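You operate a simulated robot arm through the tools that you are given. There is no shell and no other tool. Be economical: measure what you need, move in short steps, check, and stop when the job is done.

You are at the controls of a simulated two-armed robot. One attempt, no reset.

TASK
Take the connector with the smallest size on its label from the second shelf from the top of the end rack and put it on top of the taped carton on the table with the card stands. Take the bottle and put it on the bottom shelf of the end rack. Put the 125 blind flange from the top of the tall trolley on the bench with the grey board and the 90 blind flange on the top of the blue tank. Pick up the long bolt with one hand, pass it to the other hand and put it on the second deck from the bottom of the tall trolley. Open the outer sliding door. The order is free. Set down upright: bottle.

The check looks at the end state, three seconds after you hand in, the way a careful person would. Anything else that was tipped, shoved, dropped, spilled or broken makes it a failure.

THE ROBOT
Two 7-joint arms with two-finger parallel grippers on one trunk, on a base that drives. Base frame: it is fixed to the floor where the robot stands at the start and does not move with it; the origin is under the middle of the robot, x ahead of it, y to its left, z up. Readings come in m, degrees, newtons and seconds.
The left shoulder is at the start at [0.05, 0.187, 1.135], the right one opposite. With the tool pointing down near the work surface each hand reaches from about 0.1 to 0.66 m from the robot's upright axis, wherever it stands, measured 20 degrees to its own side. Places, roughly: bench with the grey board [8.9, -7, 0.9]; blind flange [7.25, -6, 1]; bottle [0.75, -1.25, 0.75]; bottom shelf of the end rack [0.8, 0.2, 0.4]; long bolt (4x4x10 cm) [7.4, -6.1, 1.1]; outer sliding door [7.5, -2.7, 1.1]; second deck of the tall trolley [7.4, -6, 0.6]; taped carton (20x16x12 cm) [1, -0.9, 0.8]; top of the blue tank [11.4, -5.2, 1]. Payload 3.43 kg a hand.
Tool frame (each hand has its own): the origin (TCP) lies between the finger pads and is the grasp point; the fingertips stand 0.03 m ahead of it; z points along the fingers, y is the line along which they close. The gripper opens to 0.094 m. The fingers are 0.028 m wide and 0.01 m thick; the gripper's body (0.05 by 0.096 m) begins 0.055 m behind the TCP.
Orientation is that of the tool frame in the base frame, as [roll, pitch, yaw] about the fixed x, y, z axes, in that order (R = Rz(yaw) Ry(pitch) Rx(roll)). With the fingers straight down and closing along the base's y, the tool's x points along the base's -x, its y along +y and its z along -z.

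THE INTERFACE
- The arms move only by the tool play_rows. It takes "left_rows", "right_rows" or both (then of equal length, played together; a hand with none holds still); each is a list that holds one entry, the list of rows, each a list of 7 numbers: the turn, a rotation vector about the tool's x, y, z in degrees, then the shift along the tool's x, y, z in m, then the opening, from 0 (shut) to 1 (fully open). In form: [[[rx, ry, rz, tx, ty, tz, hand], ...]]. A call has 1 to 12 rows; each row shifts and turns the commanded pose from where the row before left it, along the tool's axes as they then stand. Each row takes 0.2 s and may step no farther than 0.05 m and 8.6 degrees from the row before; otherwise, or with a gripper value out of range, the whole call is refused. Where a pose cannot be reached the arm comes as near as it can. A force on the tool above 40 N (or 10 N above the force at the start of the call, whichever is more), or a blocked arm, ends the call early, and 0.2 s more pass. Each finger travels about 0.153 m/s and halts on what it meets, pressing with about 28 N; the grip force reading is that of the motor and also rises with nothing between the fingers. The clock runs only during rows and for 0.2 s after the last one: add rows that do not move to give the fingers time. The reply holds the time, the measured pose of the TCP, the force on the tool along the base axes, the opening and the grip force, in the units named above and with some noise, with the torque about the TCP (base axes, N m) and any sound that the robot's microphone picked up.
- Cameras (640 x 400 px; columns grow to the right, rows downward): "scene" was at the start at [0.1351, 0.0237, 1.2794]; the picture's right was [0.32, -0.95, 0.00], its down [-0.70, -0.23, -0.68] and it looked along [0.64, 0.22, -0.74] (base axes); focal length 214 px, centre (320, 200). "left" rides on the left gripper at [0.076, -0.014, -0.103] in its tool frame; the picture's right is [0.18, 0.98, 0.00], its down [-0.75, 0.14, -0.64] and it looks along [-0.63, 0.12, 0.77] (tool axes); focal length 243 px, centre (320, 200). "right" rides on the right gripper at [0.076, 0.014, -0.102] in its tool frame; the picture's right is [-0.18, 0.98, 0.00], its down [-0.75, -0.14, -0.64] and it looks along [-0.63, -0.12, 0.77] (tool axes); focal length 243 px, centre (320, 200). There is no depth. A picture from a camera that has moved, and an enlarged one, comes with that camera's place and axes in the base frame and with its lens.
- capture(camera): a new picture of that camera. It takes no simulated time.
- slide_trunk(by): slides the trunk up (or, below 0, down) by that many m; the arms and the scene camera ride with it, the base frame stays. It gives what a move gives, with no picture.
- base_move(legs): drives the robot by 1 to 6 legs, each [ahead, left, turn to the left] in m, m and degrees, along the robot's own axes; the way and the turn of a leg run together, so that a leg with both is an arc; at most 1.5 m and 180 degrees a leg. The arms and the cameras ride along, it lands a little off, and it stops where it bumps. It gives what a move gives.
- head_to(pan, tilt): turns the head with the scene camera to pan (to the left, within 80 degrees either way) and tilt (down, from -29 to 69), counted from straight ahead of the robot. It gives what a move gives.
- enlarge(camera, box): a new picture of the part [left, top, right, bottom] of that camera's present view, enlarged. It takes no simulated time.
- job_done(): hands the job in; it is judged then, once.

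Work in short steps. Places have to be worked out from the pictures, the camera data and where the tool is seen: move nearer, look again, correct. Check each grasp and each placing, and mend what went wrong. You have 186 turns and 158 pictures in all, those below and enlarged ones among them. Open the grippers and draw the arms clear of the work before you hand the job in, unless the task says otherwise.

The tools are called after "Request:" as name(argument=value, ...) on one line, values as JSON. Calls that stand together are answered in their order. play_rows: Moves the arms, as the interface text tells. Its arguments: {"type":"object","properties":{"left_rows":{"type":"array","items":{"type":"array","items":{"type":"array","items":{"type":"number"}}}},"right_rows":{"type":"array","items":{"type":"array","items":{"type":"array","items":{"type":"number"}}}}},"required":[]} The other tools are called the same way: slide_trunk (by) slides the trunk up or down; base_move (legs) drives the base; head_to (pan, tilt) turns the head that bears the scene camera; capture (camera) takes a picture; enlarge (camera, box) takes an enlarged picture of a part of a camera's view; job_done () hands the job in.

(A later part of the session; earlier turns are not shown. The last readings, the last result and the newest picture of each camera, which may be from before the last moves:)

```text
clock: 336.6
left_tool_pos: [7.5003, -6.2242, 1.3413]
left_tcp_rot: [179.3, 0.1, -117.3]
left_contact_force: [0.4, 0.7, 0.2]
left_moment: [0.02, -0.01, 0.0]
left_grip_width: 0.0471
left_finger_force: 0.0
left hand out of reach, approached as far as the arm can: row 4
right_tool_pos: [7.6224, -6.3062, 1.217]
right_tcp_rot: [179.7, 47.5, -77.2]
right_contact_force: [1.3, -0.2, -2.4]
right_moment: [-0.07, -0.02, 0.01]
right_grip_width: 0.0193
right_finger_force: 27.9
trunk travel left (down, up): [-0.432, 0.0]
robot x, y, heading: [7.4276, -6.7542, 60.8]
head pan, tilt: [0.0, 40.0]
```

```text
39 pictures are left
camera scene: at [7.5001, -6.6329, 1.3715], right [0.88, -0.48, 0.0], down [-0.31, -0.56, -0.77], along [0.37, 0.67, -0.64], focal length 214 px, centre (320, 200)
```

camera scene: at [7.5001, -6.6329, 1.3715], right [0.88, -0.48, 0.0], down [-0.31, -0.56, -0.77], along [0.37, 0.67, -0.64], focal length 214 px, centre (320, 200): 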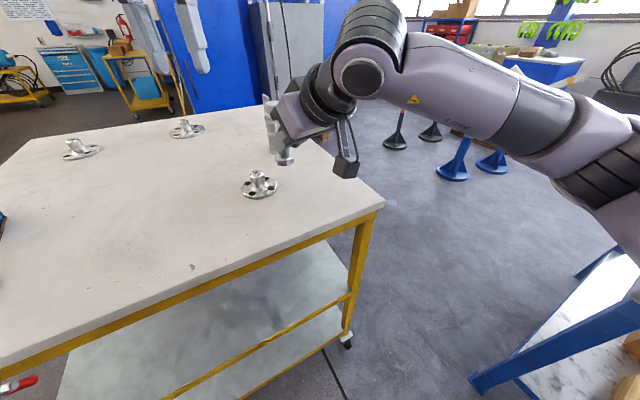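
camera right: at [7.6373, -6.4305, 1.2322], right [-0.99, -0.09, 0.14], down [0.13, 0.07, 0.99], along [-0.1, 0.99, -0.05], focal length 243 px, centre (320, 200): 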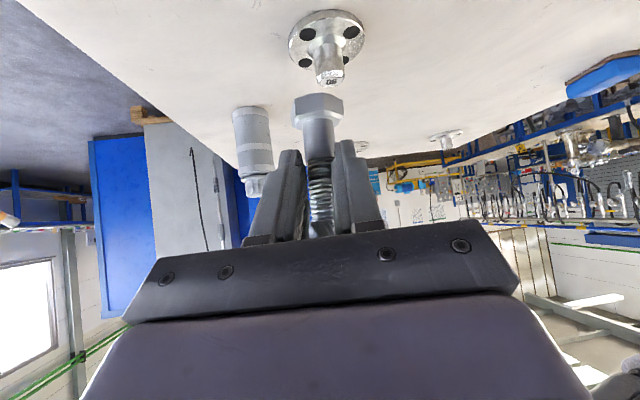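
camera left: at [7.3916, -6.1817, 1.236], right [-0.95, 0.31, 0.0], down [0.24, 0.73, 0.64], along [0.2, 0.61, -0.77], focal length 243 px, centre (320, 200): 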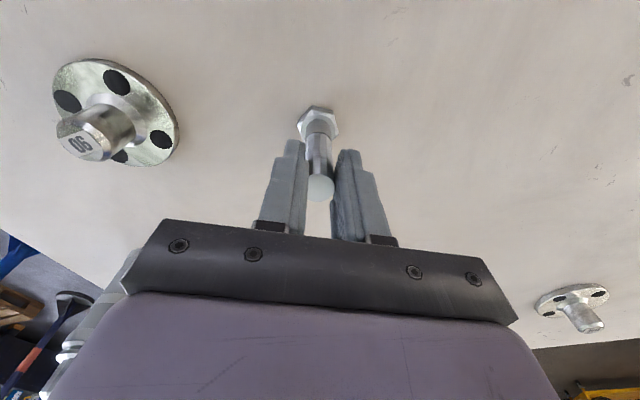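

Handover done. Pull the left hand back, back the base straight out (-y), and lower the trunk to reach the second deck.

Request:
play_rows(left_rows=[[[0, 0, 0, 0.045, 0.005, 0, 0.5], [0, 0, 0, 0.045, 0.005, 0, 0.5], [0, 0, 0, 0.045, 0.005, 0, 0.5], [0, 0, 0, 0.045, 0.005, 0, 0.5], [0, 0, 0, 0.045, 0.005, 0, 0.5], [0, 0, 0, 0, 0, 0, 0.5]]])

Request:
base_move(legs=[[-0.262, -0.146, 0], [-0.0586, 0.105, 0]])

Request:
slide_trunk(by=-0.26)

Request:
capture(camera="scene")

```text
clock: 338.0
left_tool_pos: [7.3743, -6.4157, 1.341]
left_tcp_rot: [179.4, 0.0, -117.3]
left_contact_force: [0.2, -0.3, -0.1]
left_moment: [0.03, 0.01, 0.0]
left_grip_width: 0.0471
left_finger_force: 0.0
right_tool_pos: [7.6207, -6.305, 1.217]
right_tcp_rot: [179.7, 47.4, -77.3]
right_contact_force: [-0.8, 0.7, -2.5]
right_moment: [-0.09, 0.02, 0.01]
right_grip_width: 0.0193
right_finger_force: 27.8
trunk travel left (down, up): [-0.432, 0.0]
robot x, y, heading: [7.4283, -6.7551, 61.2]
head pan, tilt: [0.0, 40.0]
```

```text
clock: 340.9
left_tool_pos: [7.2575, -6.7143, 1.3422]
left_tcp_rot: [179.4, 0.0, -117.2]
left_contact_force: [-0.4, -0.1, -0.9]
left_moment: [0.0, -0.04, -0.02]
left_grip_width: 0.0472
left_finger_force: 0.0
right_tool_pos: [7.5034, -6.6046, 1.2167]
right_tcp_rot: [179.9, 47.5, -77.1]
right_contact_force: [-0.9, 0.0, -3.1]
right_moment: [-0.08, -0.03, -0.04]
right_grip_width: 0.0191
right_finger_force: 27.7
trunk travel left (down, up): [-0.432, 0.0]
robot x, y, heading: [7.3117, -7.0575, 60.9]
head pan, tilt: [0.0, 40.0]
```

```text
clock: 343.5
left_tool_pos: [7.2566, -6.7148, 1.082]
left_tcp_rot: [179.5, 0.0, -117.2]
left_contact_force: [-0.2, 0.3, -0.1]
left_moment: [0.01, 0.0, -0.01]
left_grip_width: 0.0468
left_finger_force: 0.0
right_tool_pos: [7.5033, -6.6042, 0.9587]
right_tcp_rot: [179.7, 47.5, -77.1]
right_contact_force: [0.6, 0.2, -2.6]
right_moment: [-0.08, -0.03, -0.01]
right_grip_width: 0.0197
right_finger_force: 28.0
trunk travel left (down, up): [-0.172, 0.26]
robot x, y, heading: [7.3126, -7.055, 61.1]
head pan, tilt: [0.0, 40.0]
```

```text
38 pictures are left
camera scene: at [7.3829, -6.9315, 1.1115], right [0.88, -0.48, 0.0], down [-0.31, -0.56, -0.77], along [0.37, 0.67, -0.64], focal length 214 px, centre (320, 200)
```

scene: 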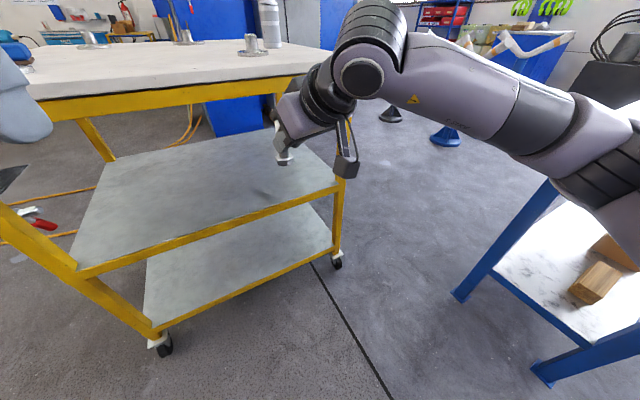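

Deck z≈0.60. Lower the right hand 0.27 m in front of the trolley.

Request:
play_rows(right_rows=[[[0, 0, 0, 0.0326, 0, 0.031, 0], [0, 0, 0, 0.0326, 0, 0.031, 0], [0, 0, 0, 0.0326, 0, 0.031, 0], [0, 0, 0, 0.0326, 0, 0.031, 0], [0, 0, 0, 0.0326, 0, 0.031, 0], [0, 0, 0, 0.0326, 0, 0.031, 0], [0, 0, 0, 0, 0, 0, 0]]])

```text
clock: 345.1
left_tool_pos: [7.258, -6.7149, 1.0821]
left_tcp_rot: [179.4, 0.1, -117.2]
left_contact_force: [0.3, 0.3, -0.2]
left_moment: [0.0, 0.0, -0.01]
left_grip_width: 0.0473
left_finger_force: 0.1
right_tool_pos: [7.5054, -6.6011, 0.6884]
right_tcp_rot: [179.8, 47.5, -77.2]
right_contact_force: [0.7, -0.2, -3.7]
right_moment: [-0.09, -0.01, -0.03]
right_grip_width: 0.0194
right_finger_force: 28.0
trunk travel left (down, up): [-0.172, 0.26]
robot x, y, heading: [7.3101, -7.0553, 61.4]
head pan, tilt: [0.0, 40.0]
```

Request:
play_rows(left_rows=[[[0, 0, 0, 0.035, 0, -0.02, 0.5], [0, 0, 0, 0.035, 0, -0.02, 0.5], [0, 0, 0, 0, 0, 0, 0.5]]])

Request:
base_move(legs=[[0.2634, 0.1437, 0]])

Request:
capture(camera="scene")

Request:
capture(camera="right")

```text
clock: 345.9
left_tool_pos: [7.2271, -6.7765, 1.1234]
left_tcp_rot: [179.3, -0.2, -117.3]
left_contact_force: [-0.2, -0.3, -0.3]
left_moment: [0.01, 0.03, -0.02]
left_grip_width: 0.0467
left_finger_force: 0.1
right_tool_pos: [7.5066, -6.6018, 0.6898]
right_tcp_rot: [179.7, 47.5, -77.3]
right_contact_force: [0.0, 0.3, -1.7]
right_moment: [-0.08, -0.05, 0.01]
right_grip_width: 0.0194
right_finger_force: 28.3
trunk travel left (down, up): [-0.172, 0.26]
robot x, y, heading: [7.3174, -7.0536, 61.4]
head pan, tilt: [0.0, 40.0]
```

```text
clock: 348.0
left_tool_pos: [7.2208, -6.4768, 1.1245]
left_tcp_rot: [179.4, 0.0, -116.6]
left_contact_force: [0.3, 0.0, -0.3]
left_moment: [0.04, 0.0, -0.01]
left_grip_width: 0.0469
left_finger_force: 0.1
right_tool_pos: [7.4978, -6.2991, 0.6889]
right_tcp_rot: [179.7, 47.4, -76.6]
right_contact_force: [-0.5, 0.0, -2.7]
right_moment: [-0.07, -0.01, -0.02]
right_grip_width: 0.0194
right_finger_force: 27.7
trunk travel left (down, up): [-0.172, 0.26]
robot x, y, heading: [7.3078, -6.7562, 61.5]
head pan, tilt: [0.0, 40.0]
```

```text
37 pictures are left
camera scene: at [7.3783, -6.6305, 1.1115], right [0.88, -0.47, 0.0], down [-0.31, -0.57, -0.77], along [0.36, 0.67, -0.64], focal length 214 px, centre (320, 200)
```

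scene: 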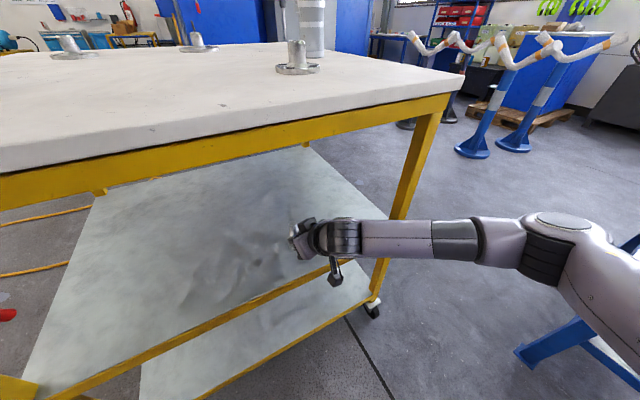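

```text
36 pictures are left
camera right: at [7.514, -6.4236, 0.7043], right [-0.98, -0.11, 0.14], down [0.13, 0.07, 0.99], along [-0.12, 0.99, -0.05], focal length 243 px, centre (320, 200)
```

right: 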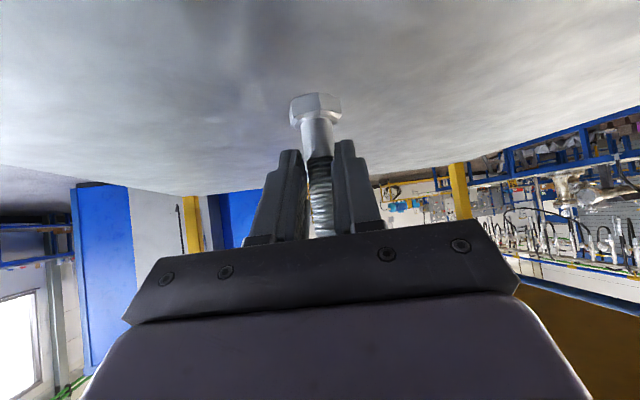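

Bolt is over the deck. Extend 4.5 cm further in and lower until contact.

Request:
play_rows(right_rows=[[[0, 0, 0, -0.03, -0.01, 0.0315, 0], [0, 0, 0, 0.0058, 0, 0.0055, 0], [0, 0, 0, 0.0058, 0, 0.0055, 0], [0, 0, 0, 0.0036, 0, 0.0035, 0], [0, 0, 0, 0, 0, 0, 0]]])

```text
clock: 349.2
left_tool_pos: [7.2206, -6.4775, 1.124]
left_tcp_rot: [179.4, 0.0, -116.8]
left_contact_force: [-0.1, 0.3, 0.5]
left_moment: [0.06, 0.01, 0.02]
left_grip_width: 0.047
left_finger_force: 0.0
right_tool_pos: [7.498, -6.2523, 0.6695]
right_tcp_rot: [179.7, 47.5, -76.7]
right_contact_force: [-0.4, -0.4, -2.5]
right_moment: [-0.06, 0.02, 0.04]
right_grip_width: 0.0194
right_finger_force: 27.9
trunk travel left (down, up): [-0.172, 0.26]
robot x, y, heading: [7.308, -6.7535, 61.8]
head pan, tilt: [0.0, 40.0]
```

Request:
play_rows(right_rows=[[[0, 0, 0, 0.0043, 0, 0.0041, 0], [0, 0, 0, 0.0043, 0, 0.0041, 0], [0, 0, 0, 0, 0, 0, 0]]])

Request:
enlarge(camera="right", box=[220, 40, 440, 240])

```text
clock: 350.0
left_tool_pos: [7.22, -6.4764, 1.1233]
left_tcp_rot: [179.5, -0.1, -116.7]
left_contact_force: [0.1, -0.3, -1.3]
left_moment: [0.0, 0.01, -0.01]
left_grip_width: 0.0468
left_finger_force: 0.0
right_tool_pos: [7.4967, -6.2526, 0.6583]
right_tcp_rot: [179.7, 47.6, -76.7]
right_contact_force: [-0.3, 0.1, -1.8]
right_moment: [-0.07, 0.01, -0.02]
right_grip_width: 0.0194
right_finger_force: 27.7
trunk travel left (down, up): [-0.172, 0.26]
robot x, y, heading: [7.3079, -6.7561, 61.4]
head pan, tilt: [0.0, 40.0]
```

```text
2.00 times, centred on (330, 140) of right
camera zoom: at [7.5126, -6.3784, 0.6732], right [-0.98, -0.11, 0.14], down [0.13, 0.07, 0.99], along [-0.12, 0.99, -0.05], focal length 485 px, centre (300, 320)
```

zoom: 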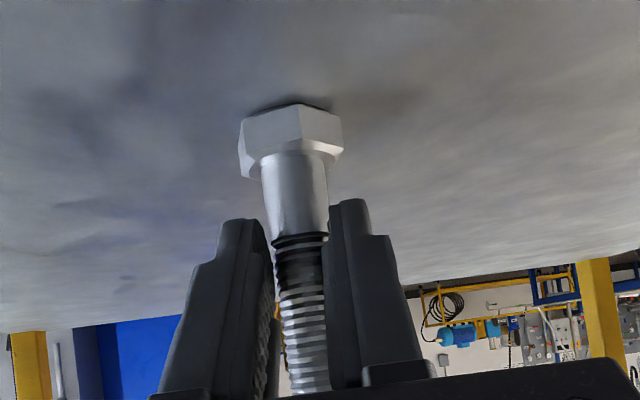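

Request:
play_rows(right_rows=[[[0, 0, 0, 0.0036, 0, 0.0035, 0], [0, 0, 0, 0.0036, 0, 0.0035, 0], [0, 0, 0, 0, 0, 0, 0]]])

```text
clock: 350.8
left_tool_pos: [7.2201, -6.4779, 1.1245]
left_tcp_rot: [179.3, 0.0, -116.9]
left_contact_force: [-1.0, 0.5, 0.0]
left_moment: [-0.01, 0.0, 0.03]
left_grip_width: 0.0473
left_finger_force: 0.1
right_tool_pos: [7.497, -6.2508, 0.6512]
right_tcp_rot: [179.7, 47.7, -76.5]
right_contact_force: [-1.5, 5.3, 17.3]
right_moment: [0.66, 0.12, 0.02]
right_grip_width: 0.0194
right_finger_force: 28.3
trunk travel left (down, up): [-0.172, 0.26]
robot x, y, heading: [7.3081, -6.7577, 61.8]
head pan, tilt: [0.0, 40.0]
```

Contact. Ease up slightly, open, then withdraw along the tool.

Request:
play_rows(right_rows=[[[0, 0, 0, -0.0015, 0, -0.0014, 0], [0, 0, 0, 0, 0, 0, 0.5], [0, 0, 0, 0, 0, 0, 0.9], [0, 0, 0, 0, 0, 0, 0.9], [0, 0, 0, 0, 0, -0.03, 0.9], [0, 0, 0, 0, 0, -0.04, 0.9], [0, 0, 0, 0, 0, -0.03, 0.9], [0, 0, 0, 0, 0, 0, 0.9]]])

Request:
capture(camera="right")

```text
clock: 352.6
left_tool_pos: [7.221, -6.4768, 1.1244]
left_tcp_rot: [179.5, 0.0, -116.7]
left_contact_force: [0.1, -0.7, -0.8]
left_moment: [0.01, -0.02, 0.0]
left_grip_width: 0.0472
left_finger_force: 0.1
right_tool_pos: [7.5129, -6.3223, 0.7153]
right_tcp_rot: [179.8, 47.6, -76.6]
right_contact_force: [-0.3, 0.2, -0.6]
right_moment: [-0.03, 0.01, 0.06]
right_grip_width: 0.0847
right_finger_force: 0.1
trunk travel left (down, up): [-0.172, 0.26]
robot x, y, heading: [7.3101, -6.7534, 61.6]
head pan, tilt: [0.0, 40.0]
```

```text
34 pictures are left
camera right: at [7.529, -6.4479, 0.7307], right [-0.98, -0.11, 0.14], down [0.13, 0.07, 0.99], along [-0.12, 0.99, -0.05], focal length 243 px, centre (320, 200)
```

right: 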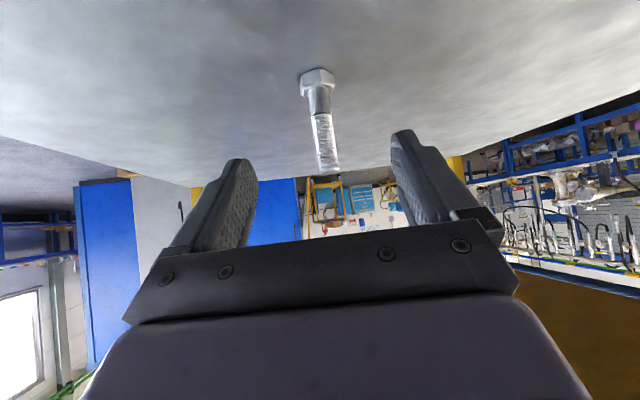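

Bolt stands on the second deck. Back out, raise the trunk, and move the right hand up and aside.

Request:
base_move(legs=[[-0.2634, -0.1437, 0]])

Request:
slide_trunk(by=0.26)

Request:
play_rows(right_rows=[[[0, 0, 0, -0.0141, -0.0189, -0.036, 0.9], [0, 0, 0, -0.0141, -0.0189, -0.036, 0.9], [0, 0, 0, -0.0141, -0.0189, -0.036, 0.9], [0, 0, 0, -0.0141, -0.0189, -0.036, 0.9], [0, 0, 0, -0.0141, -0.0189, -0.036, 0.9], [0, 0, 0, -0.0141, -0.0189, -0.036, 0.9], [0, 0, 0, -0.0141, -0.0189, -0.036, 0.9], [0, 0, 0, -0.0141, -0.0189, -0.036, 0.9], [0, 0, 0, 0, 0, 0, 0.9]]])

Request:
capture(camera="scene")

```text
clock: 354.6
left_tool_pos: [7.2199, -6.783, 1.1236]
left_tcp_rot: [179.4, 0.0, -116.6]
left_contact_force: [-0.2, -0.3, -0.5]
left_moment: [0.0, -0.01, 0.03]
left_grip_width: 0.0468
left_finger_force: 0.0
right_tool_pos: [7.512, -6.6278, 0.7158]
right_tcp_rot: [179.7, 47.5, -76.6]
right_contact_force: [0.7, 0.2, 0.1]
right_moment: [0.01, -0.02, -0.01]
right_grip_width: 0.0846
right_finger_force: 0.1
trunk travel left (down, up): [-0.172, 0.26]
robot x, y, heading: [7.3086, -7.063, 61.9]
head pan, tilt: [0.0, 40.0]
```

```text
clock: 357.3
left_tool_pos: [7.221, -6.7821, 1.3837]
left_tcp_rot: [179.4, 0.0, -116.5]
left_contact_force: [-0.8, -0.1, 0.0]
left_moment: [-0.04, 0.0, -0.01]
left_grip_width: 0.047
left_finger_force: 0.0
right_tool_pos: [7.5108, -6.6263, 0.9756]
right_tcp_rot: [179.7, 47.4, -76.6]
right_contact_force: [-1.0, -0.1, -0.3]
right_moment: [0.0, 0.0, 0.02]
right_grip_width: 0.0845
right_finger_force: 0.0
trunk travel left (down, up): [-0.432, 0.0]
robot x, y, heading: [7.3089, -7.0632, 62.0]
head pan, tilt: [0.0, 40.0]
```

```text
clock: 359.3
left_tool_pos: [7.2197, -6.781, 1.3836]
left_tcp_rot: [179.4, 0.0, -116.6]
left_contact_force: [0.6, 0.1, -0.2]
left_moment: [-0.01, -0.01, 0.01]
left_grip_width: 0.0469
left_finger_force: 0.0
right_tool_pos: [7.6902, -6.7216, 1.2533]
right_tcp_rot: [179.8, 47.4, -76.7]
right_contact_force: [-0.6, 0.6, -0.4]
right_moment: [-0.01, -0.01, 0.0]
right_grip_width: 0.0846
right_finger_force: 0.1
trunk travel left (down, up): [-0.432, 0.0]
robot x, y, heading: [7.3083, -7.0585, 61.8]
head pan, tilt: [0.0, 40.0]
```

```text
33 pictures are left
camera scene: at [7.3772, -6.9355, 1.3715], right [0.88, -0.47, 0.0], down [-0.3, -0.57, -0.77], along [0.36, 0.67, -0.64], focal length 214 px, centre (320, 200)
```

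scene: 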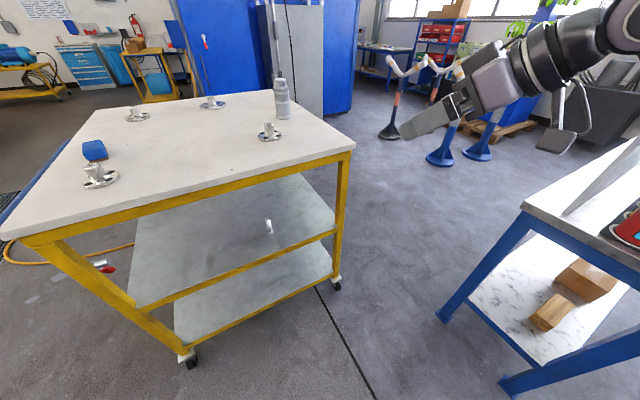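

Next the 90 flange with the left hand. Drive back in, lower/extend the left hand above it.

Request:
base_move(legs=[[0.321, 0.037, 0]])

Request:
play_rows(left_rows=[[[0, 0, 0, -0.042, -0.012, 0.018, 1], [0, 0, 0, -0.042, -0.012, 0.018, 1], [0, 0, 0, -0.042, -0.012, 0.018, 1], [0, 0, 0, -0.042, -0.012, 0.018, 1], [0, 0, 0, -0.042, -0.012, 0.018, 1], [0, 0, 0, -0.042, -0.012, 0.018, 1], [0, 0, 0, -0.042, -0.012, 0.018, 1], [0, 0, 0, 0, 0, 0, 1]]])

Request:
capture(camera="left")

```text
clock: 361.5
left_tool_pos: [7.3395, -6.4754, 1.384]
left_tcp_rot: [179.4, 0.0, -116.3]
left_contact_force: [0.5, -0.2, 0.0]
left_moment: [0.0, 0.02, 0.01]
left_grip_width: 0.0469
left_finger_force: 0.0
right_tool_pos: [7.8089, -6.4104, 1.2538]
right_tcp_rot: [179.7, 47.4, -76.0]
right_contact_force: [-0.7, -0.2, -0.1]
right_moment: [0.01, 0.01, 0.03]
right_grip_width: 0.0845
right_finger_force: 0.0
trunk travel left (down, up): [-0.432, 0.0]
robot x, y, heading: [7.4278, -6.7556, 62.2]
head pan, tilt: [0.0, 40.0]
```

```text
clock: 363.3
left_tool_pos: [7.5421, -6.248, 1.2563]
left_tcp_rot: [179.4, 0.0, -116.2]
left_contact_force: [-0.2, -0.2, 0.2]
left_moment: [-0.02, -0.01, 0.02]
left_grip_width: 0.0941
left_finger_force: 0.0
right_tool_pos: [7.809, -6.411, 1.2536]
right_tcp_rot: [179.7, 47.5, -76.1]
right_contact_force: [-0.2, -0.2, -0.8]
right_moment: [0.02, -0.02, 0.01]
right_grip_width: 0.0846
right_finger_force: 0.0
trunk travel left (down, up): [-0.432, 0.0]
robot x, y, heading: [7.4273, -6.7539, 62.4]
head pan, tilt: [0.0, 40.0]
```

```text
32 pictures are left
camera left: at [7.5219, -6.3223, 1.3576], right [-0.96, 0.27, 0.01], down [0.21, 0.74, 0.64], along [0.17, 0.62, -0.77], focal length 243 px, centre (320, 200)
```

left: 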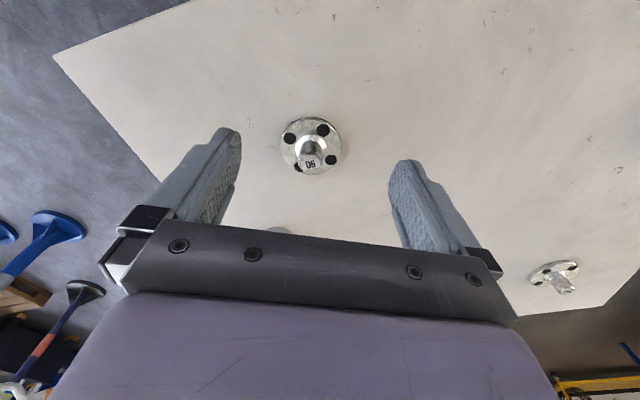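

Flange knob at (7.575,-6.175). Align, descend to z≈1.08, close.

Request:
play_rows(left_rows=[[[0, 0, 0, -0.04, 0.0013, 0, 1], [0, 0, 0, -0.04, 0.0013, 0, 1], [0, 0, 0, 0, 0, 0.044, 1], [0, 0, 0, 0, 0, 0.044, 1], [0, 0, 0, 0, 0, 0.044, 1], [0, 0, 0, 0, 0, 0.042, 1], [0, 0, 0, 0, 0, 0, 0.7], [0, 0, 0, 0, 0, 0, 0.3], [0, 0, 0, 0, 0, 0, 0], [0, 0, 0, 0, 0, 0, 0]]])

Request:
capture(camera="left")

```text
clock: 365.5
left_tool_pos: [7.5733, -6.1709, 1.0811]
left_tcp_rot: [179.5, 0.1, -116.2]
left_contact_force: [1.3, -1.2, 0.2]
left_moment: [0.24, -0.16, -0.09]
left_grip_width: 0.0374
left_finger_force: 27.8
right_tool_pos: [7.8087, -6.4111, 1.2533]
right_tcp_rot: [179.7, 47.4, -76.2]
right_contact_force: [0.4, -0.5, -0.1]
right_moment: [0.0, -0.03, 0.01]
right_grip_width: 0.0847
right_finger_force: 0.1
trunk travel left (down, up): [-0.432, 0.0]
robot x, y, heading: [7.4291, -6.7571, 62.4]
head pan, tilt: [0.0, 40.0]
```

```text
31 pictures are left
camera left: at [7.5519, -6.245, 1.1835], right [-0.96, 0.27, 0.01], down [0.21, 0.73, 0.64], along [0.16, 0.62, -0.77], focal length 243 px, centre (320, 200)
```

left: 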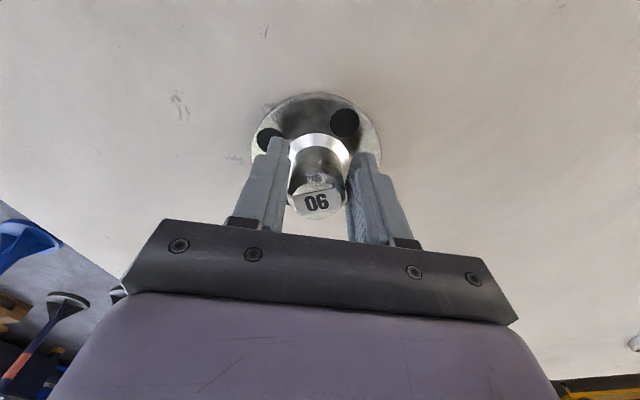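

Gripped the 90 flange's knob. Lift 15 cm, retract, and turn the right hand to point down.

Request:
play_rows(left_rows=[[[0, 0, 0, 0, 0, -0.045, 0], [0, 0, 0, 0, 0, -0.045, 0], [0, 0, 0, 0, 0, -0.045, 0], [0, 0, 0, 0, 0, -0.03, 0], [0, 0, 0, 0.045, 0.01, 0, 0], [0, 0, 0, 0.045, 0.01, 0, 0], [0, 0, 0, 0.045, 0.01, 0, 0], [0, 0, 0, 0.045, 0.01, 0, 0], [0, 0, 0, 0, 0, 0, 0]]], right_rows=[[[0, 8, 0, 0, 0, 0, 0.9], [0, 8, 0, 0, 0, 0, 0.9], [0, 8, 0, 0, 0, 0, 0.9], [0, 8, 0, 0, 0, 0, 0.9], [0, 8, 0, 0, 0, 0, 0.9], [0, 7.4, 0, 0, 0, 0, 0.9], [0, 0, 0, 0, 0, 0, 0.9], [0, 0, 0, 0, 0, 0, 0.9], [0, 0, 0, 0, 0, 0, 0.9]]])

Request:
capture(camera="scene")

```text
clock: 367.5
left_tool_pos: [7.5748, -6.1723, 1.2476]
left_tcp_rot: [179.4, -0.1, -116.2]
left_contact_force: [0.2, 0.4, -7.0]
left_moment: [-0.09, 0.05, 0.0]
left_grip_width: 0.0332
left_finger_force: 28.6
left hand out of reach, approached as far as the arm can: row 5, 6, 7, 8
right_tool_pos: [7.8101, -6.4093, 1.2546]
right_tcp_rot: [179.7, 0.0, -75.9]
right_contact_force: [0.3, 0.6, 0.2]
right_moment: [0.0, 0.03, -0.02]
right_grip_width: 0.0846
right_finger_force: 0.0
trunk travel left (down, up): [-0.432, 0.0]
robot x, y, heading: [7.4284, -6.7562, 62.1]
head pan, tilt: [0.0, 40.0]
```

```text
30 pictures are left
camera scene: at [7.4977, -6.6274, 1.3714], right [0.88, -0.47, 0.0], down [-0.3, -0.57, -0.77], along [0.36, 0.68, -0.64], focal length 214 px, centre (320, 200)
```

scene: 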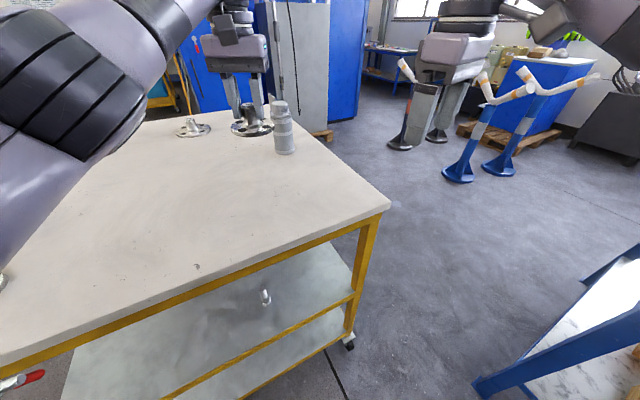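

Flange held (0.7 kg). Back out and go around the west side of the trolley toward its north side.

Request:
base_move(legs=[[-0.353, -0.187, 0], [-0.563, 1.06, 0], [0.7, 0.37, 0], [0.55, 0.29, 0]])

Request:
head_to(pan=0, tilt=35)

Request:
capture(camera="scene")

```text
clock: 382.6
left_tool_pos: [6.4209, -5.1649, 1.2472]
left_tcp_rot: [179.4, -0.1, -117.8]
left_contact_force: [-0.8, 0.1, -6.8]
left_moment: [-0.1, 0.07, 0.0]
left_grip_width: 0.033
left_finger_force: 28.1
right_tool_pos: [6.6465, -5.4102, 1.2536]
right_tcp_rot: [179.8, 0.0, -77.6]
right_contact_force: [-0.1, 0.3, 0.4]
right_moment: [0.0, 0.02, -0.01]
right_grip_width: 0.0848
right_finger_force: 0.1
trunk travel left (down, up): [-0.432, 0.0]
robot x, y, heading: [6.2565, -5.7413, 60.6]
head pan, tilt: [0.0, 40.0]
```

```text
clock: 383.3
left_tool_pos: [6.4198, -5.1652, 1.2464]
left_tcp_rot: [179.4, -0.1, -117.9]
left_contact_force: [0.9, -0.8, -7.6]
left_moment: [-0.04, 0.02, 0.0]
left_grip_width: 0.0331
left_finger_force: 28.0
right_tool_pos: [6.6461, -5.4109, 1.2533]
right_tcp_rot: [179.7, 0.0, -77.7]
right_contact_force: [0.0, -0.4, -0.2]
right_moment: [0.01, -0.02, -0.05]
right_grip_width: 0.0845
right_finger_force: 0.1
trunk travel left (down, up): [-0.432, 0.0]
robot x, y, heading: [6.2543, -5.7393, 60.6]
head pan, tilt: [0.0, 35.0]
```

```text
29 pictures are left
camera scene: at [6.3297, -5.615, 1.3789], right [0.87, -0.49, 0.0], down [-0.28, -0.5, -0.82], along [0.4, 0.71, -0.57], focal length 214 px, centre (320, 200)
```

scene: 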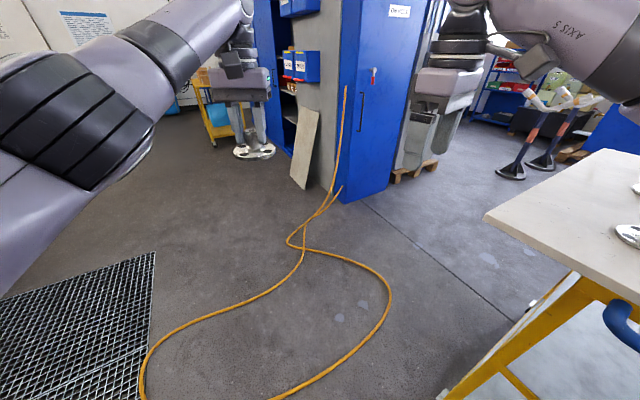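

The hose must be crossed to reach the north side. Turn to face -y and try slowly: first back up (+y), then strafe left (+x).

Request:
base_move(legs=[[0, 0, -150.6], [-0.74, 0, 0], [0, 0.6, 0]])

```text
clock: 396.4
left_tool_pos: [6.9819, -5.5835, 1.2469]
left_tcp_rot: [179.4, -0.2, 91.3]
left_contact_force: [-0.2, -0.7, -7.4]
left_moment: [0.09, -0.01, -0.02]
left_grip_width: 0.0329
left_finger_force: 27.9
right_tool_pos: [6.664, -5.4821, 1.2538]
right_tcp_rot: [179.7, 0.0, 131.4]
right_contact_force: [0.5, -0.1, 0.0]
right_moment: [0.03, 0.02, 0.01]
right_grip_width: 0.0848
right_finger_force: 0.0
trunk travel left (down, up): [-0.432, 0.0]
robot x, y, heading: [6.8442, -5.0017, -90.1]
head pan, tilt: [0.0, 35.0]
```

No bump — hose is no obstacle. Continue strafing left to x≈7.6 and look.

Request:
base_move(legs=[[0, 0.75, 0]])

Request:
head_to(pan=0, tilt=42)

Request:
capture(camera="scene")

```text
clock: 400.5
left_tool_pos: [7.7409, -5.5883, 1.2456]
left_tcp_rot: [179.4, -0.1, 91.4]
left_contact_force: [-0.9, 0.2, -7.6]
left_moment: [0.09, 0.0, -0.03]
left_grip_width: 0.0326
left_finger_force: 27.5
right_tool_pos: [7.4232, -5.4846, 1.253]
right_tcp_rot: [179.9, 0.0, 131.5]
right_contact_force: [-0.1, 0.2, 0.4]
right_moment: [-0.02, 0.0, 0.0]
right_grip_width: 0.0846
right_finger_force: 0.1
trunk travel left (down, up): [-0.432, 0.0]
robot x, y, heading: [7.6002, -5.0026, -90.2]
head pan, tilt: [0.0, 35.0]
```

```text
clock: 401.2
left_tool_pos: [7.7405, -5.5879, 1.2458]
left_tcp_rot: [179.3, -0.1, 91.5]
left_contact_force: [0.1, 1.0, -6.5]
left_moment: [0.09, -0.01, 0.03]
left_grip_width: 0.0324
left_finger_force: 27.8
right_tool_pos: [7.4229, -5.4856, 1.2531]
right_tcp_rot: [179.8, 0.0, 131.6]
right_contact_force: [0.6, 0.5, 0.1]
right_moment: [0.0, -0.02, 0.01]
right_grip_width: 0.0847
right_finger_force: 0.1
trunk travel left (down, up): [-0.432, 0.0]
robot x, y, heading: [7.6051, -5.0059, -90.0]
head pan, tilt: [0.0, 42.0]
```

```text
28 pictures are left
camera scene: at [7.6029, -5.1488, 1.3685], right [-1.0, 0.0, 0.0], down [0.0, 0.67, -0.74], along [0.0, -0.74, -0.67], focal length 214 px, centre (320, 200)
```

scene: 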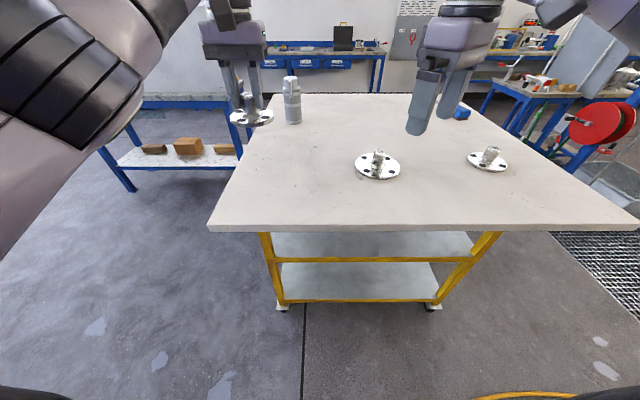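

The left grip width is creeping down; check whether the 90 flange is slipping.

Request:
capture(camera="left")

```text
27 pictures are left
camera left: at [7.7227, -5.5111, 1.3481], right [0.98, 0.21, 0.01], down [0.15, -0.75, 0.64], along [0.14, -0.63, -0.77], focal length 243 px, centre (320, 200)
```

left: 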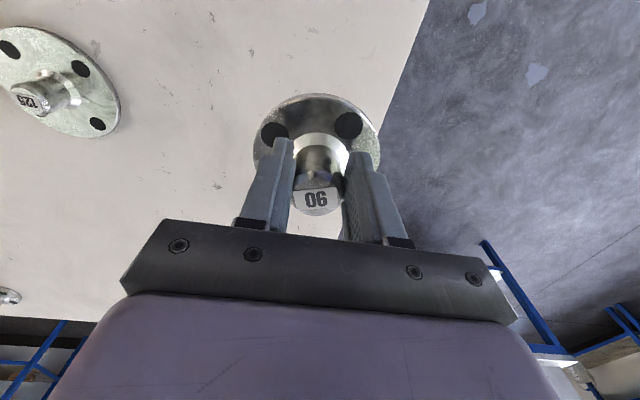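

125 confirmed; its knob is at about (7.447,-5.655). The 90 is still held firmly enough. Move the right hand above the 125.

Request:
play_rows(right_rows=[[[0, 0, 0, -0.0357, -0.0237, 0, 1], [0, 0, 0, -0.0357, -0.0237, 0, 1], [0, 0, 0, -0.0357, -0.0237, 0, 1], [0, 0, 0, -0.0357, -0.0237, 0, 1], [0, 0, 0, 0, 0, 0.05, 1], [0, 0, 0, 0, 0, 0, 1]]])

Request:
capture(camera="right")

```text
clock: 402.6
left_tool_pos: [7.7407, -5.5877, 1.2462]
left_tcp_rot: [179.4, -0.1, 91.4]
left_contact_force: [0.1, -0.4, -7.2]
left_moment: [0.09, 0.04, 0.02]
left_grip_width: 0.0328
left_finger_force: 28.4
right_tool_pos: [7.4475, -5.5085, 1.1907]
right_tcp_rot: [179.8, 0.1, 131.5]
right_contact_force: [0.1, 0.3, -0.6]
right_moment: [-0.03, 0.03, 0.0]
right_grip_width: 0.0942
right_finger_force: 0.1
right hand out of reach, approached as far as the arm can: row 1, 2, 3, 4
trunk travel left (down, up): [-0.432, 0.0]
robot x, y, heading: [7.6017, -5.0027, -90.1]
head pan, tilt: [0.0, 42.0]
```

```text
26 pictures are left
camera right: at [7.4078, -5.4417, 1.2934], right [0.86, 0.52, 0.0], down [0.39, -0.66, 0.64], along [0.33, -0.55, -0.77], focal length 243 px, centre (320, 200)
```

right: 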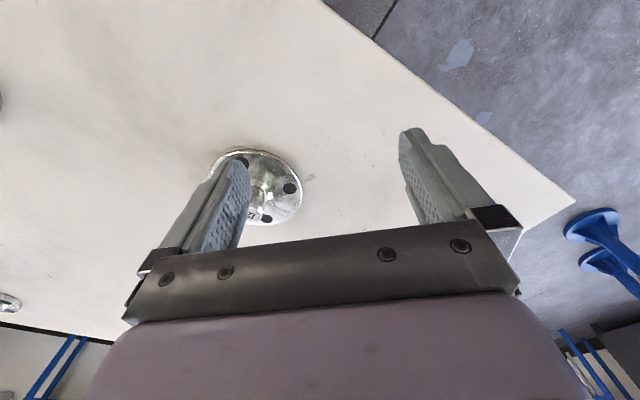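

Yaw-limited; rotate the right hand 41° to the standard yaw, then move over the knob.

Request:
play_rows(right_rows=[[[0, 0, 8.3, 0, 0, 0, 1], [0, 0, 8.3, 0, 0, 0, 1], [0, 0, 8.3, 0, 0, 0, 1], [0, 0, 8.3, 0, 0, 0, 1], [0, 0, 8.3, 0, 0, 0, 1], [0, 0, 0, -0.048, 0, 0, 1], [0, 0, 0, -0.048, 0, 0, 1], [0, 0, 0, -0.048, 0, 0, 1], [0, 0, 0, 0, 0, 0, 1]]])

Request:
capture(camera="right")

```text
clock: 404.6
left_tool_pos: [7.7411, -5.5867, 1.2483]
left_tcp_rot: [179.4, 0.0, 91.4]
left_contact_force: [1.0, -0.8, -6.8]
left_moment: [0.09, 0.01, 0.0]
left_grip_width: 0.0326
left_finger_force: 27.8
right_tool_pos: [7.4446, -5.6107, 1.1846]
right_tcp_rot: [179.9, -0.1, 90.2]
right_contact_force: [0.8, 0.3, -0.4]
right_moment: [0.01, 0.01, 0.0]
right_grip_width: 0.0941
right_finger_force: 0.0
right hand out of reach, approached as far as the arm can: row 8
trunk travel left (down, up): [-0.432, 0.0]
robot x, y, heading: [7.6018, -5.007, -90.3]
head pan, tilt: [0.0, 42.0]
```

```text
25 pictures are left
camera right: at [7.459, -5.5329, 1.2875], right [0.98, -0.18, 0.0], down [-0.14, -0.75, 0.64], along [-0.11, -0.63, -0.77], focal length 243 px, centre (320, 200)
```

right: 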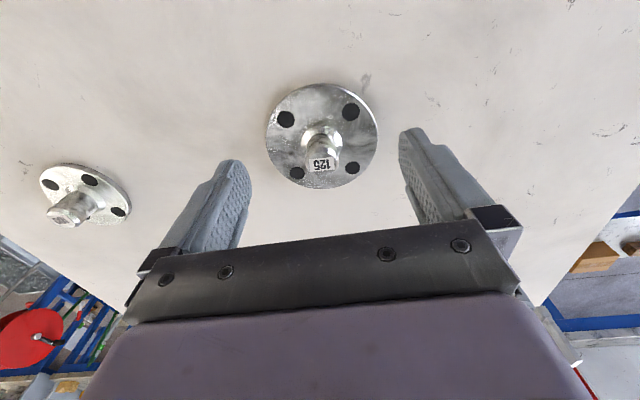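

Drive 4 cm nearer, then descend and grip the 125 knob.

Request:
base_move(legs=[[0.042, 0, 0]])

Request:
play_rows(right_rows=[[[0, 0, 0, 0, -0.003, 0.035, 1], [0, 0, 0, 0, 0, 0.035, 1], [0, 0, 0, 0, 0, 0, 1]]])

Request:
capture(camera="right")

```text
clock: 405.5
left_tool_pos: [7.7402, -5.6305, 1.2452]
left_tcp_rot: [179.4, -0.2, 91.5]
left_contact_force: [0.4, -0.8, -6.7]
left_moment: [0.04, 0.03, -0.05]
left_grip_width: 0.033
left_finger_force: 27.2
right_tool_pos: [7.4434, -5.6536, 1.1826]
right_tcp_rot: [179.8, -0.2, 90.1]
right_contact_force: [-0.2, -1.2, -0.1]
right_moment: [0.03, 0.02, 0.0]
right_grip_width: 0.0939
right_finger_force: 0.0
trunk travel left (down, up): [-0.432, 0.0]
robot x, y, heading: [7.5991, -5.0455, -90.1]
head pan, tilt: [0.0, 42.0]
```

```text
clock: 406.3
left_tool_pos: [7.74, -5.629, 1.2478]
left_tcp_rot: [179.4, -0.2, 91.4]
left_contact_force: [0.2, -0.2, -6.7]
left_moment: [0.08, 0.01, 0.0]
left_grip_width: 0.0326
left_finger_force: 28.4
right_tool_pos: [7.4432, -5.6564, 1.1126]
right_tcp_rot: [179.8, -0.2, 90.1]
right_contact_force: [-0.1, 0.1, -1.4]
right_moment: [-0.01, -0.03, 0.01]
right_grip_width: 0.0938
right_finger_force: 0.0
trunk travel left (down, up): [-0.432, 0.0]
robot x, y, heading: [7.5986, -5.0429, -90.2]
head pan, tilt: [0.0, 42.0]
```

```text
24 pictures are left
camera right: at [7.4559, -5.5777, 1.2162], right [0.98, -0.18, 0.0], down [-0.14, -0.76, 0.64], along [-0.11, -0.63, -0.77], focal length 243 px, centre (320, 200)
```

right: 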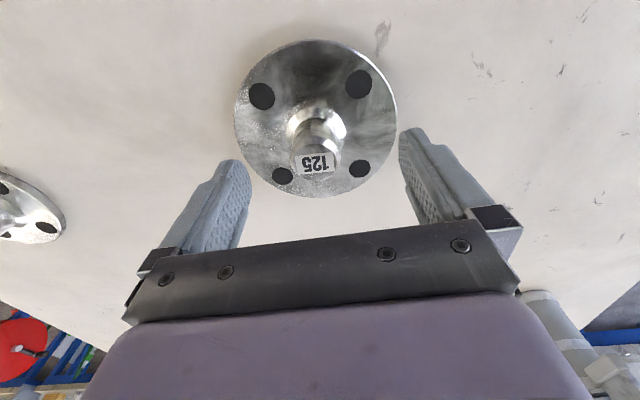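

Aligned. Descend 3.4 cm, close, then lift.

Request:
play_rows(right_rows=[[[0, 0, 0, 0, 0, 0.0335, 1], [0, 0, 0, 0, 0, 0, 0.7], [0, 0, 0, 0, 0, 0, 0.3], [0, 0, 0, 0, 0, 0, 0], [0, 0, 0, 0, 0, 0, 0], [0, 0, 0, 0, 0, -0.04, 0], [0, 0, 0, 0, 0, -0.04, 0], [0, 0, 0, 0, 0, -0.04, 0], [0, 0, 0, 0, 0, -0.03, 0], [0, 0, 0, 0, 0, 0, 0]]])

Request:
capture(camera="right")

```text
clock: 408.5
left_tool_pos: [7.7408, -5.6299, 1.2455]
left_tcp_rot: [179.3, -0.2, 91.4]
left_contact_force: [0.3, -0.4, -7.0]
left_moment: [0.09, -0.01, -0.02]
left_grip_width: 0.0327
left_finger_force: 28.1
right_tool_pos: [7.4409, -5.6437, 1.2178]
right_tcp_rot: [179.8, -0.2, 90.1]
right_contact_force: [0.4, -0.3, -10.6]
right_moment: [0.06, -0.13, 0.0]
right_grip_width: 0.0338
right_finger_force: 27.7
right hand out of reach, approached as far as the arm can: row 8, 9
trunk travel left (down, up): [-0.432, 0.0]
robot x, y, heading: [7.6019, -5.0441, -90.2]
head pan, tilt: [0.0, 42.0]
```

```text
23 pictures are left
camera right: at [7.4551, -5.5663, 1.3213], right [0.98, -0.18, 0.0], down [-0.14, -0.76, 0.64], along [-0.11, -0.63, -0.77], focal length 243 px, centre (320, 200)
```

right: 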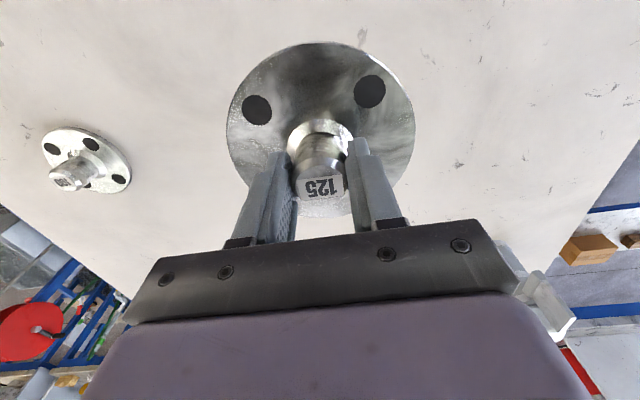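

Both flanges held. Back away, strafe left (+x) and approach the grey-board bench from the north.

Request:
base_move(legs=[[-0.25, 0, 0], [0, 1.25, 0], [0.75, 0, 0]])

Request:
head_to(pan=0, tilt=30)

Request:
capture(camera="scene")

```text
clock: 419.9
left_tool_pos: [9.031, -6.0973, 1.2467]
left_tcp_rot: [179.3, -0.2, 92.3]
left_contact_force: [0.2, 0.0, -7.6]
left_moment: [0.13, 0.01, -0.01]
left_grip_width: 0.0328
left_finger_force: 28.6
right_tool_pos: [8.7322, -6.1149, 1.2172]
right_tcp_rot: [179.8, -0.1, 91.0]
right_contact_force: [0.6, -0.9, -9.4]
right_moment: [0.08, -0.06, 0.02]
right_grip_width: 0.0328
right_finger_force: 28.2
trunk travel left (down, up): [-0.432, 0.0]
robot x, y, heading: [8.883, -5.5198, -89.3]
head pan, tilt: [0.0, 42.0]
```

```text
clock: 420.7
left_tool_pos: [9.0311, -6.0969, 1.2453]
left_tcp_rot: [179.4, -0.2, 92.3]
left_contact_force: [-0.6, -0.3, -7.4]
left_moment: [0.11, -0.02, -0.02]
left_grip_width: 0.0327
left_finger_force: 28.1
right_tool_pos: [8.7331, -6.1146, 1.217]
right_tcp_rot: [179.8, -0.3, 91.0]
right_contact_force: [0.8, -0.8, -10.4]
right_moment: [0.04, -0.07, -0.01]
right_grip_width: 0.033
right_finger_force: 27.5
trunk travel left (down, up): [-0.432, 0.0]
robot x, y, heading: [8.8807, -5.5138, -89.3]
head pan, tilt: [0.0, 30.0]
```

```text
22 pictures are left
camera scene: at [8.8864, -5.6674, 1.3865], right [-1.0, -0.01, 0.0], down [-0.01, 0.5, -0.86], along [0.01, -0.86, -0.5], focal length 214 px, centre (320, 200)
```

scene: 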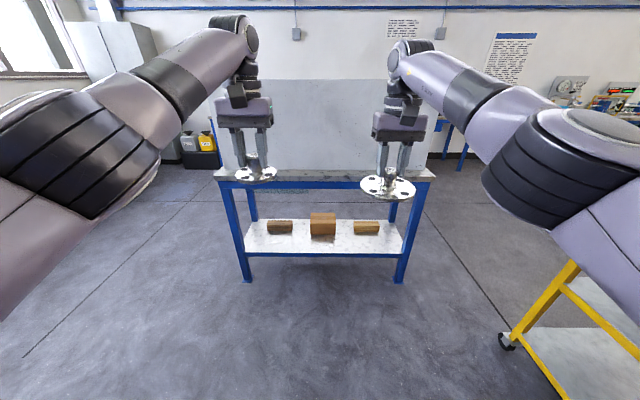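

Bench: top z≈0.87, x 8.26–9.46, front edge y≈-6.75, grey board at y≈-6.95. Drive 0.66 m closer, then check.

Request:
base_move(legs=[[0.66, 0, 0]])

Request:
capture(camera="right")

Request:
capture(camera="scene")

```text
clock: 424.4
left_tool_pos: [9.0346, -6.7598, 1.2453]
left_tcp_rot: [179.3, -0.2, 92.0]
left_contact_force: [-0.9, 0.3, -7.3]
left_moment: [0.07, 0.03, 0.02]
left_grip_width: 0.0324
left_finger_force: 28.2
right_tool_pos: [8.7363, -6.7765, 1.217]
right_tcp_rot: [179.8, -0.3, 90.8]
right_contact_force: [0.1, -0.6, -10.5]
right_moment: [0.04, 0.01, 0.04]
right_grip_width: 0.0329
right_finger_force: 28.5
trunk travel left (down, up): [-0.432, 0.0]
robot x, y, heading: [8.8896, -6.1782, -89.5]
head pan, tilt: [0.0, 30.0]
```

```text
21 pictures are left
camera right: at [8.7496, -6.6993, 1.3212], right [0.99, -0.17, 0.0], down [-0.13, -0.76, 0.64], along [-0.11, -0.63, -0.77], focal length 243 px, centre (320, 200)
```

right: 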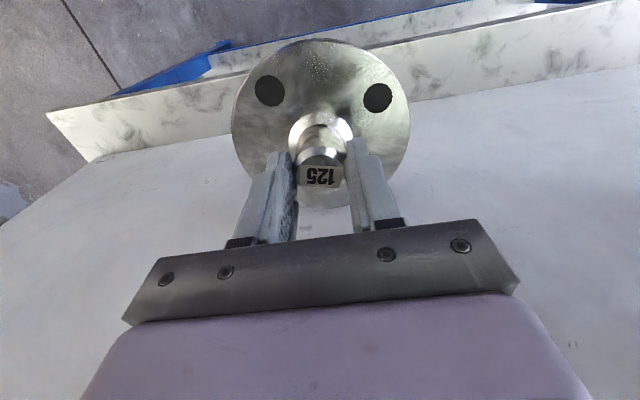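

```text
20 pictures are left
camera scene: at [8.8922, -6.3304, 1.3865], right [-1.0, -0.01, 0.0], down [0.0, 0.5, -0.86], along [0.01, -0.86, -0.5], focal length 214 px, centre (320, 200)
```

scene: 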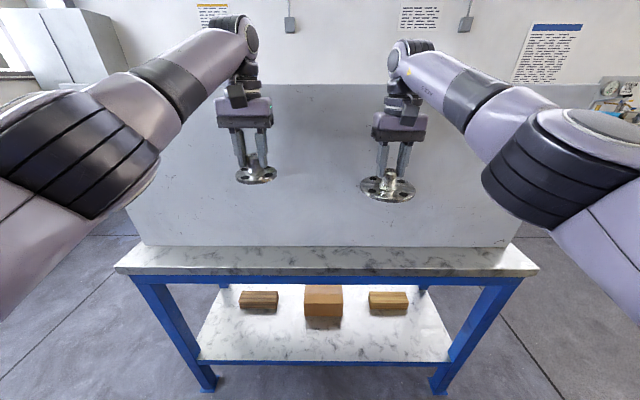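

The strip in front of the board is only ~0.10 m deep — too narrow. The area behind the board is larger, so go around the bench's east end and look.

Request:
base_move(legs=[[-0.35, 0, 0], [0, 1.2, 0], [1.35, 0, 0], [0, 0, -90]])

Request:
head_to(pan=0, tilt=30)

Request:
capture(camera="scene")

```text
clock: 429.7
left_tool_pos: [9.6309, -6.4146, 1.2428]
left_tcp_rot: [179.1, -0.5, 93.4]
left_contact_force: [0.1, 0.5, -7.7]
left_moment: [0.08, -0.03, -0.02]
left_grip_width: 0.0325
left_finger_force: 28.2
right_tool_pos: [9.3356, -6.4342, 1.2142]
right_tcp_rot: [179.5, -0.4, 92.4]
right_contact_force: [-1.2, -0.8, -10.9]
right_moment: [0.01, -0.02, 0.0]
right_grip_width: 0.0324
right_finger_force: 27.7
trunk travel left (down, up): [-0.432, 0.0]
robot x, y, heading: [9.4729, -5.8313, -88.8]
head pan, tilt: [0.0, 30.0]
stopped in leg 2: the robot was blocked; the commanded pose is now the measured one
```

```text
clock: 430.3
left_tool_pos: [9.6338, -6.414, 1.2447]
left_tcp_rot: [179.4, -0.4, 93.5]
left_contact_force: [0.3, 0.3, -7.5]
left_moment: [0.13, -0.02, 0.04]
left_grip_width: 0.0327
left_finger_force: 28.3
right_tool_pos: [9.3368, -6.4307, 1.2178]
right_tcp_rot: [179.8, -0.2, 92.4]
right_contact_force: [0.4, -0.6, -9.8]
right_moment: [0.04, 0.0, 0.01]
right_grip_width: 0.0325
right_finger_force: 28.1
trunk travel left (down, up): [-0.432, 0.0]
robot x, y, heading: [9.4728, -5.8319, -88.9]
head pan, tilt: [0.0, 30.0]
```

```text
19 pictures are left
camera scene: at [9.4791, -5.9844, 1.3866], right [-1.0, -0.02, 0.0], down [-0.01, 0.5, -0.87], along [0.02, -0.86, -0.5], focal length 214 px, centre (320, 200)
```

scene: 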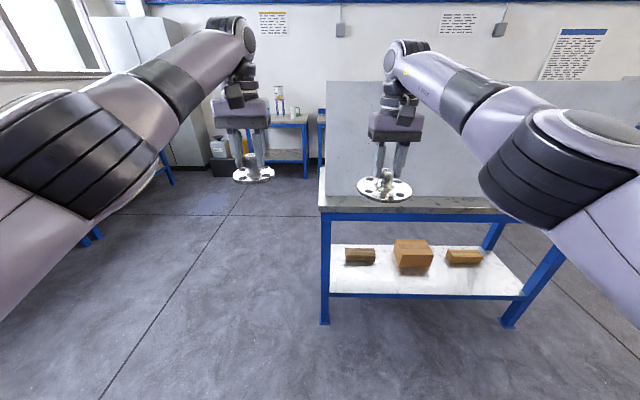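

Blocked, likely by a stand on the left. Move off to the right and look left.

Request:
base_move(legs=[[0.05, -0.12, 0]])

Request:
head_to(pan=75, tilt=25)

Request:
capture(camera="scene")

```text
clock: 431.6
left_tool_pos: [9.5102, -6.4672, 1.2459]
left_tcp_rot: [179.3, -0.5, 93.4]
left_contact_force: [-1.0, 0.0, -7.3]
left_moment: [0.07, -0.02, 0.0]
left_grip_width: 0.0326
left_finger_force: 27.8
right_tool_pos: [9.2137, -6.4844, 1.2179]
right_tcp_rot: [179.6, -0.1, 92.3]
right_contact_force: [-0.7, 0.6, -10.4]
right_moment: [0.01, -0.01, 0.03]
right_grip_width: 0.033
right_finger_force: 28.2
trunk travel left (down, up): [-0.432, 0.0]
robot x, y, heading: [9.3554, -5.888, -88.7]
head pan, tilt: [0.0, 30.0]
```

```text
clock: 433.1
left_tool_pos: [9.5125, -6.4664, 1.2457]
left_tcp_rot: [179.3, -0.4, 93.5]
left_contact_force: [0.1, 0.4, -7.2]
left_moment: [0.1, 0.0, 0.02]
left_grip_width: 0.0325
left_finger_force: 28.3
right_tool_pos: [9.2158, -6.4833, 1.2169]
right_tcp_rot: [179.7, -0.2, 92.4]
right_contact_force: [0.0, 0.2, -11.4]
right_moment: [0.04, -0.03, 0.01]
right_grip_width: 0.0327
right_finger_force: 28.1
trunk travel left (down, up): [-0.432, 0.0]
robot x, y, heading: [9.3583, -5.8824, -89.0]
head pan, tilt: [75.0, 25.0]
```

```text
18 pictures are left
camera scene: at [9.446, -5.969, 1.3947], right [-0.24, -0.97, 0.0], down [-0.41, 0.1, -0.91], along [0.88, -0.22, -0.42], focal length 214 px, centre (320, 200)
```

scene: 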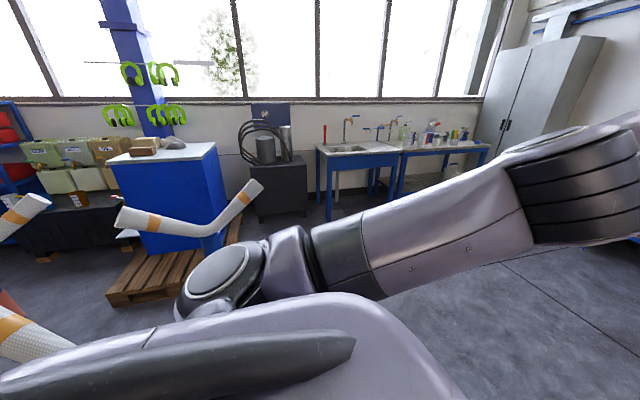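

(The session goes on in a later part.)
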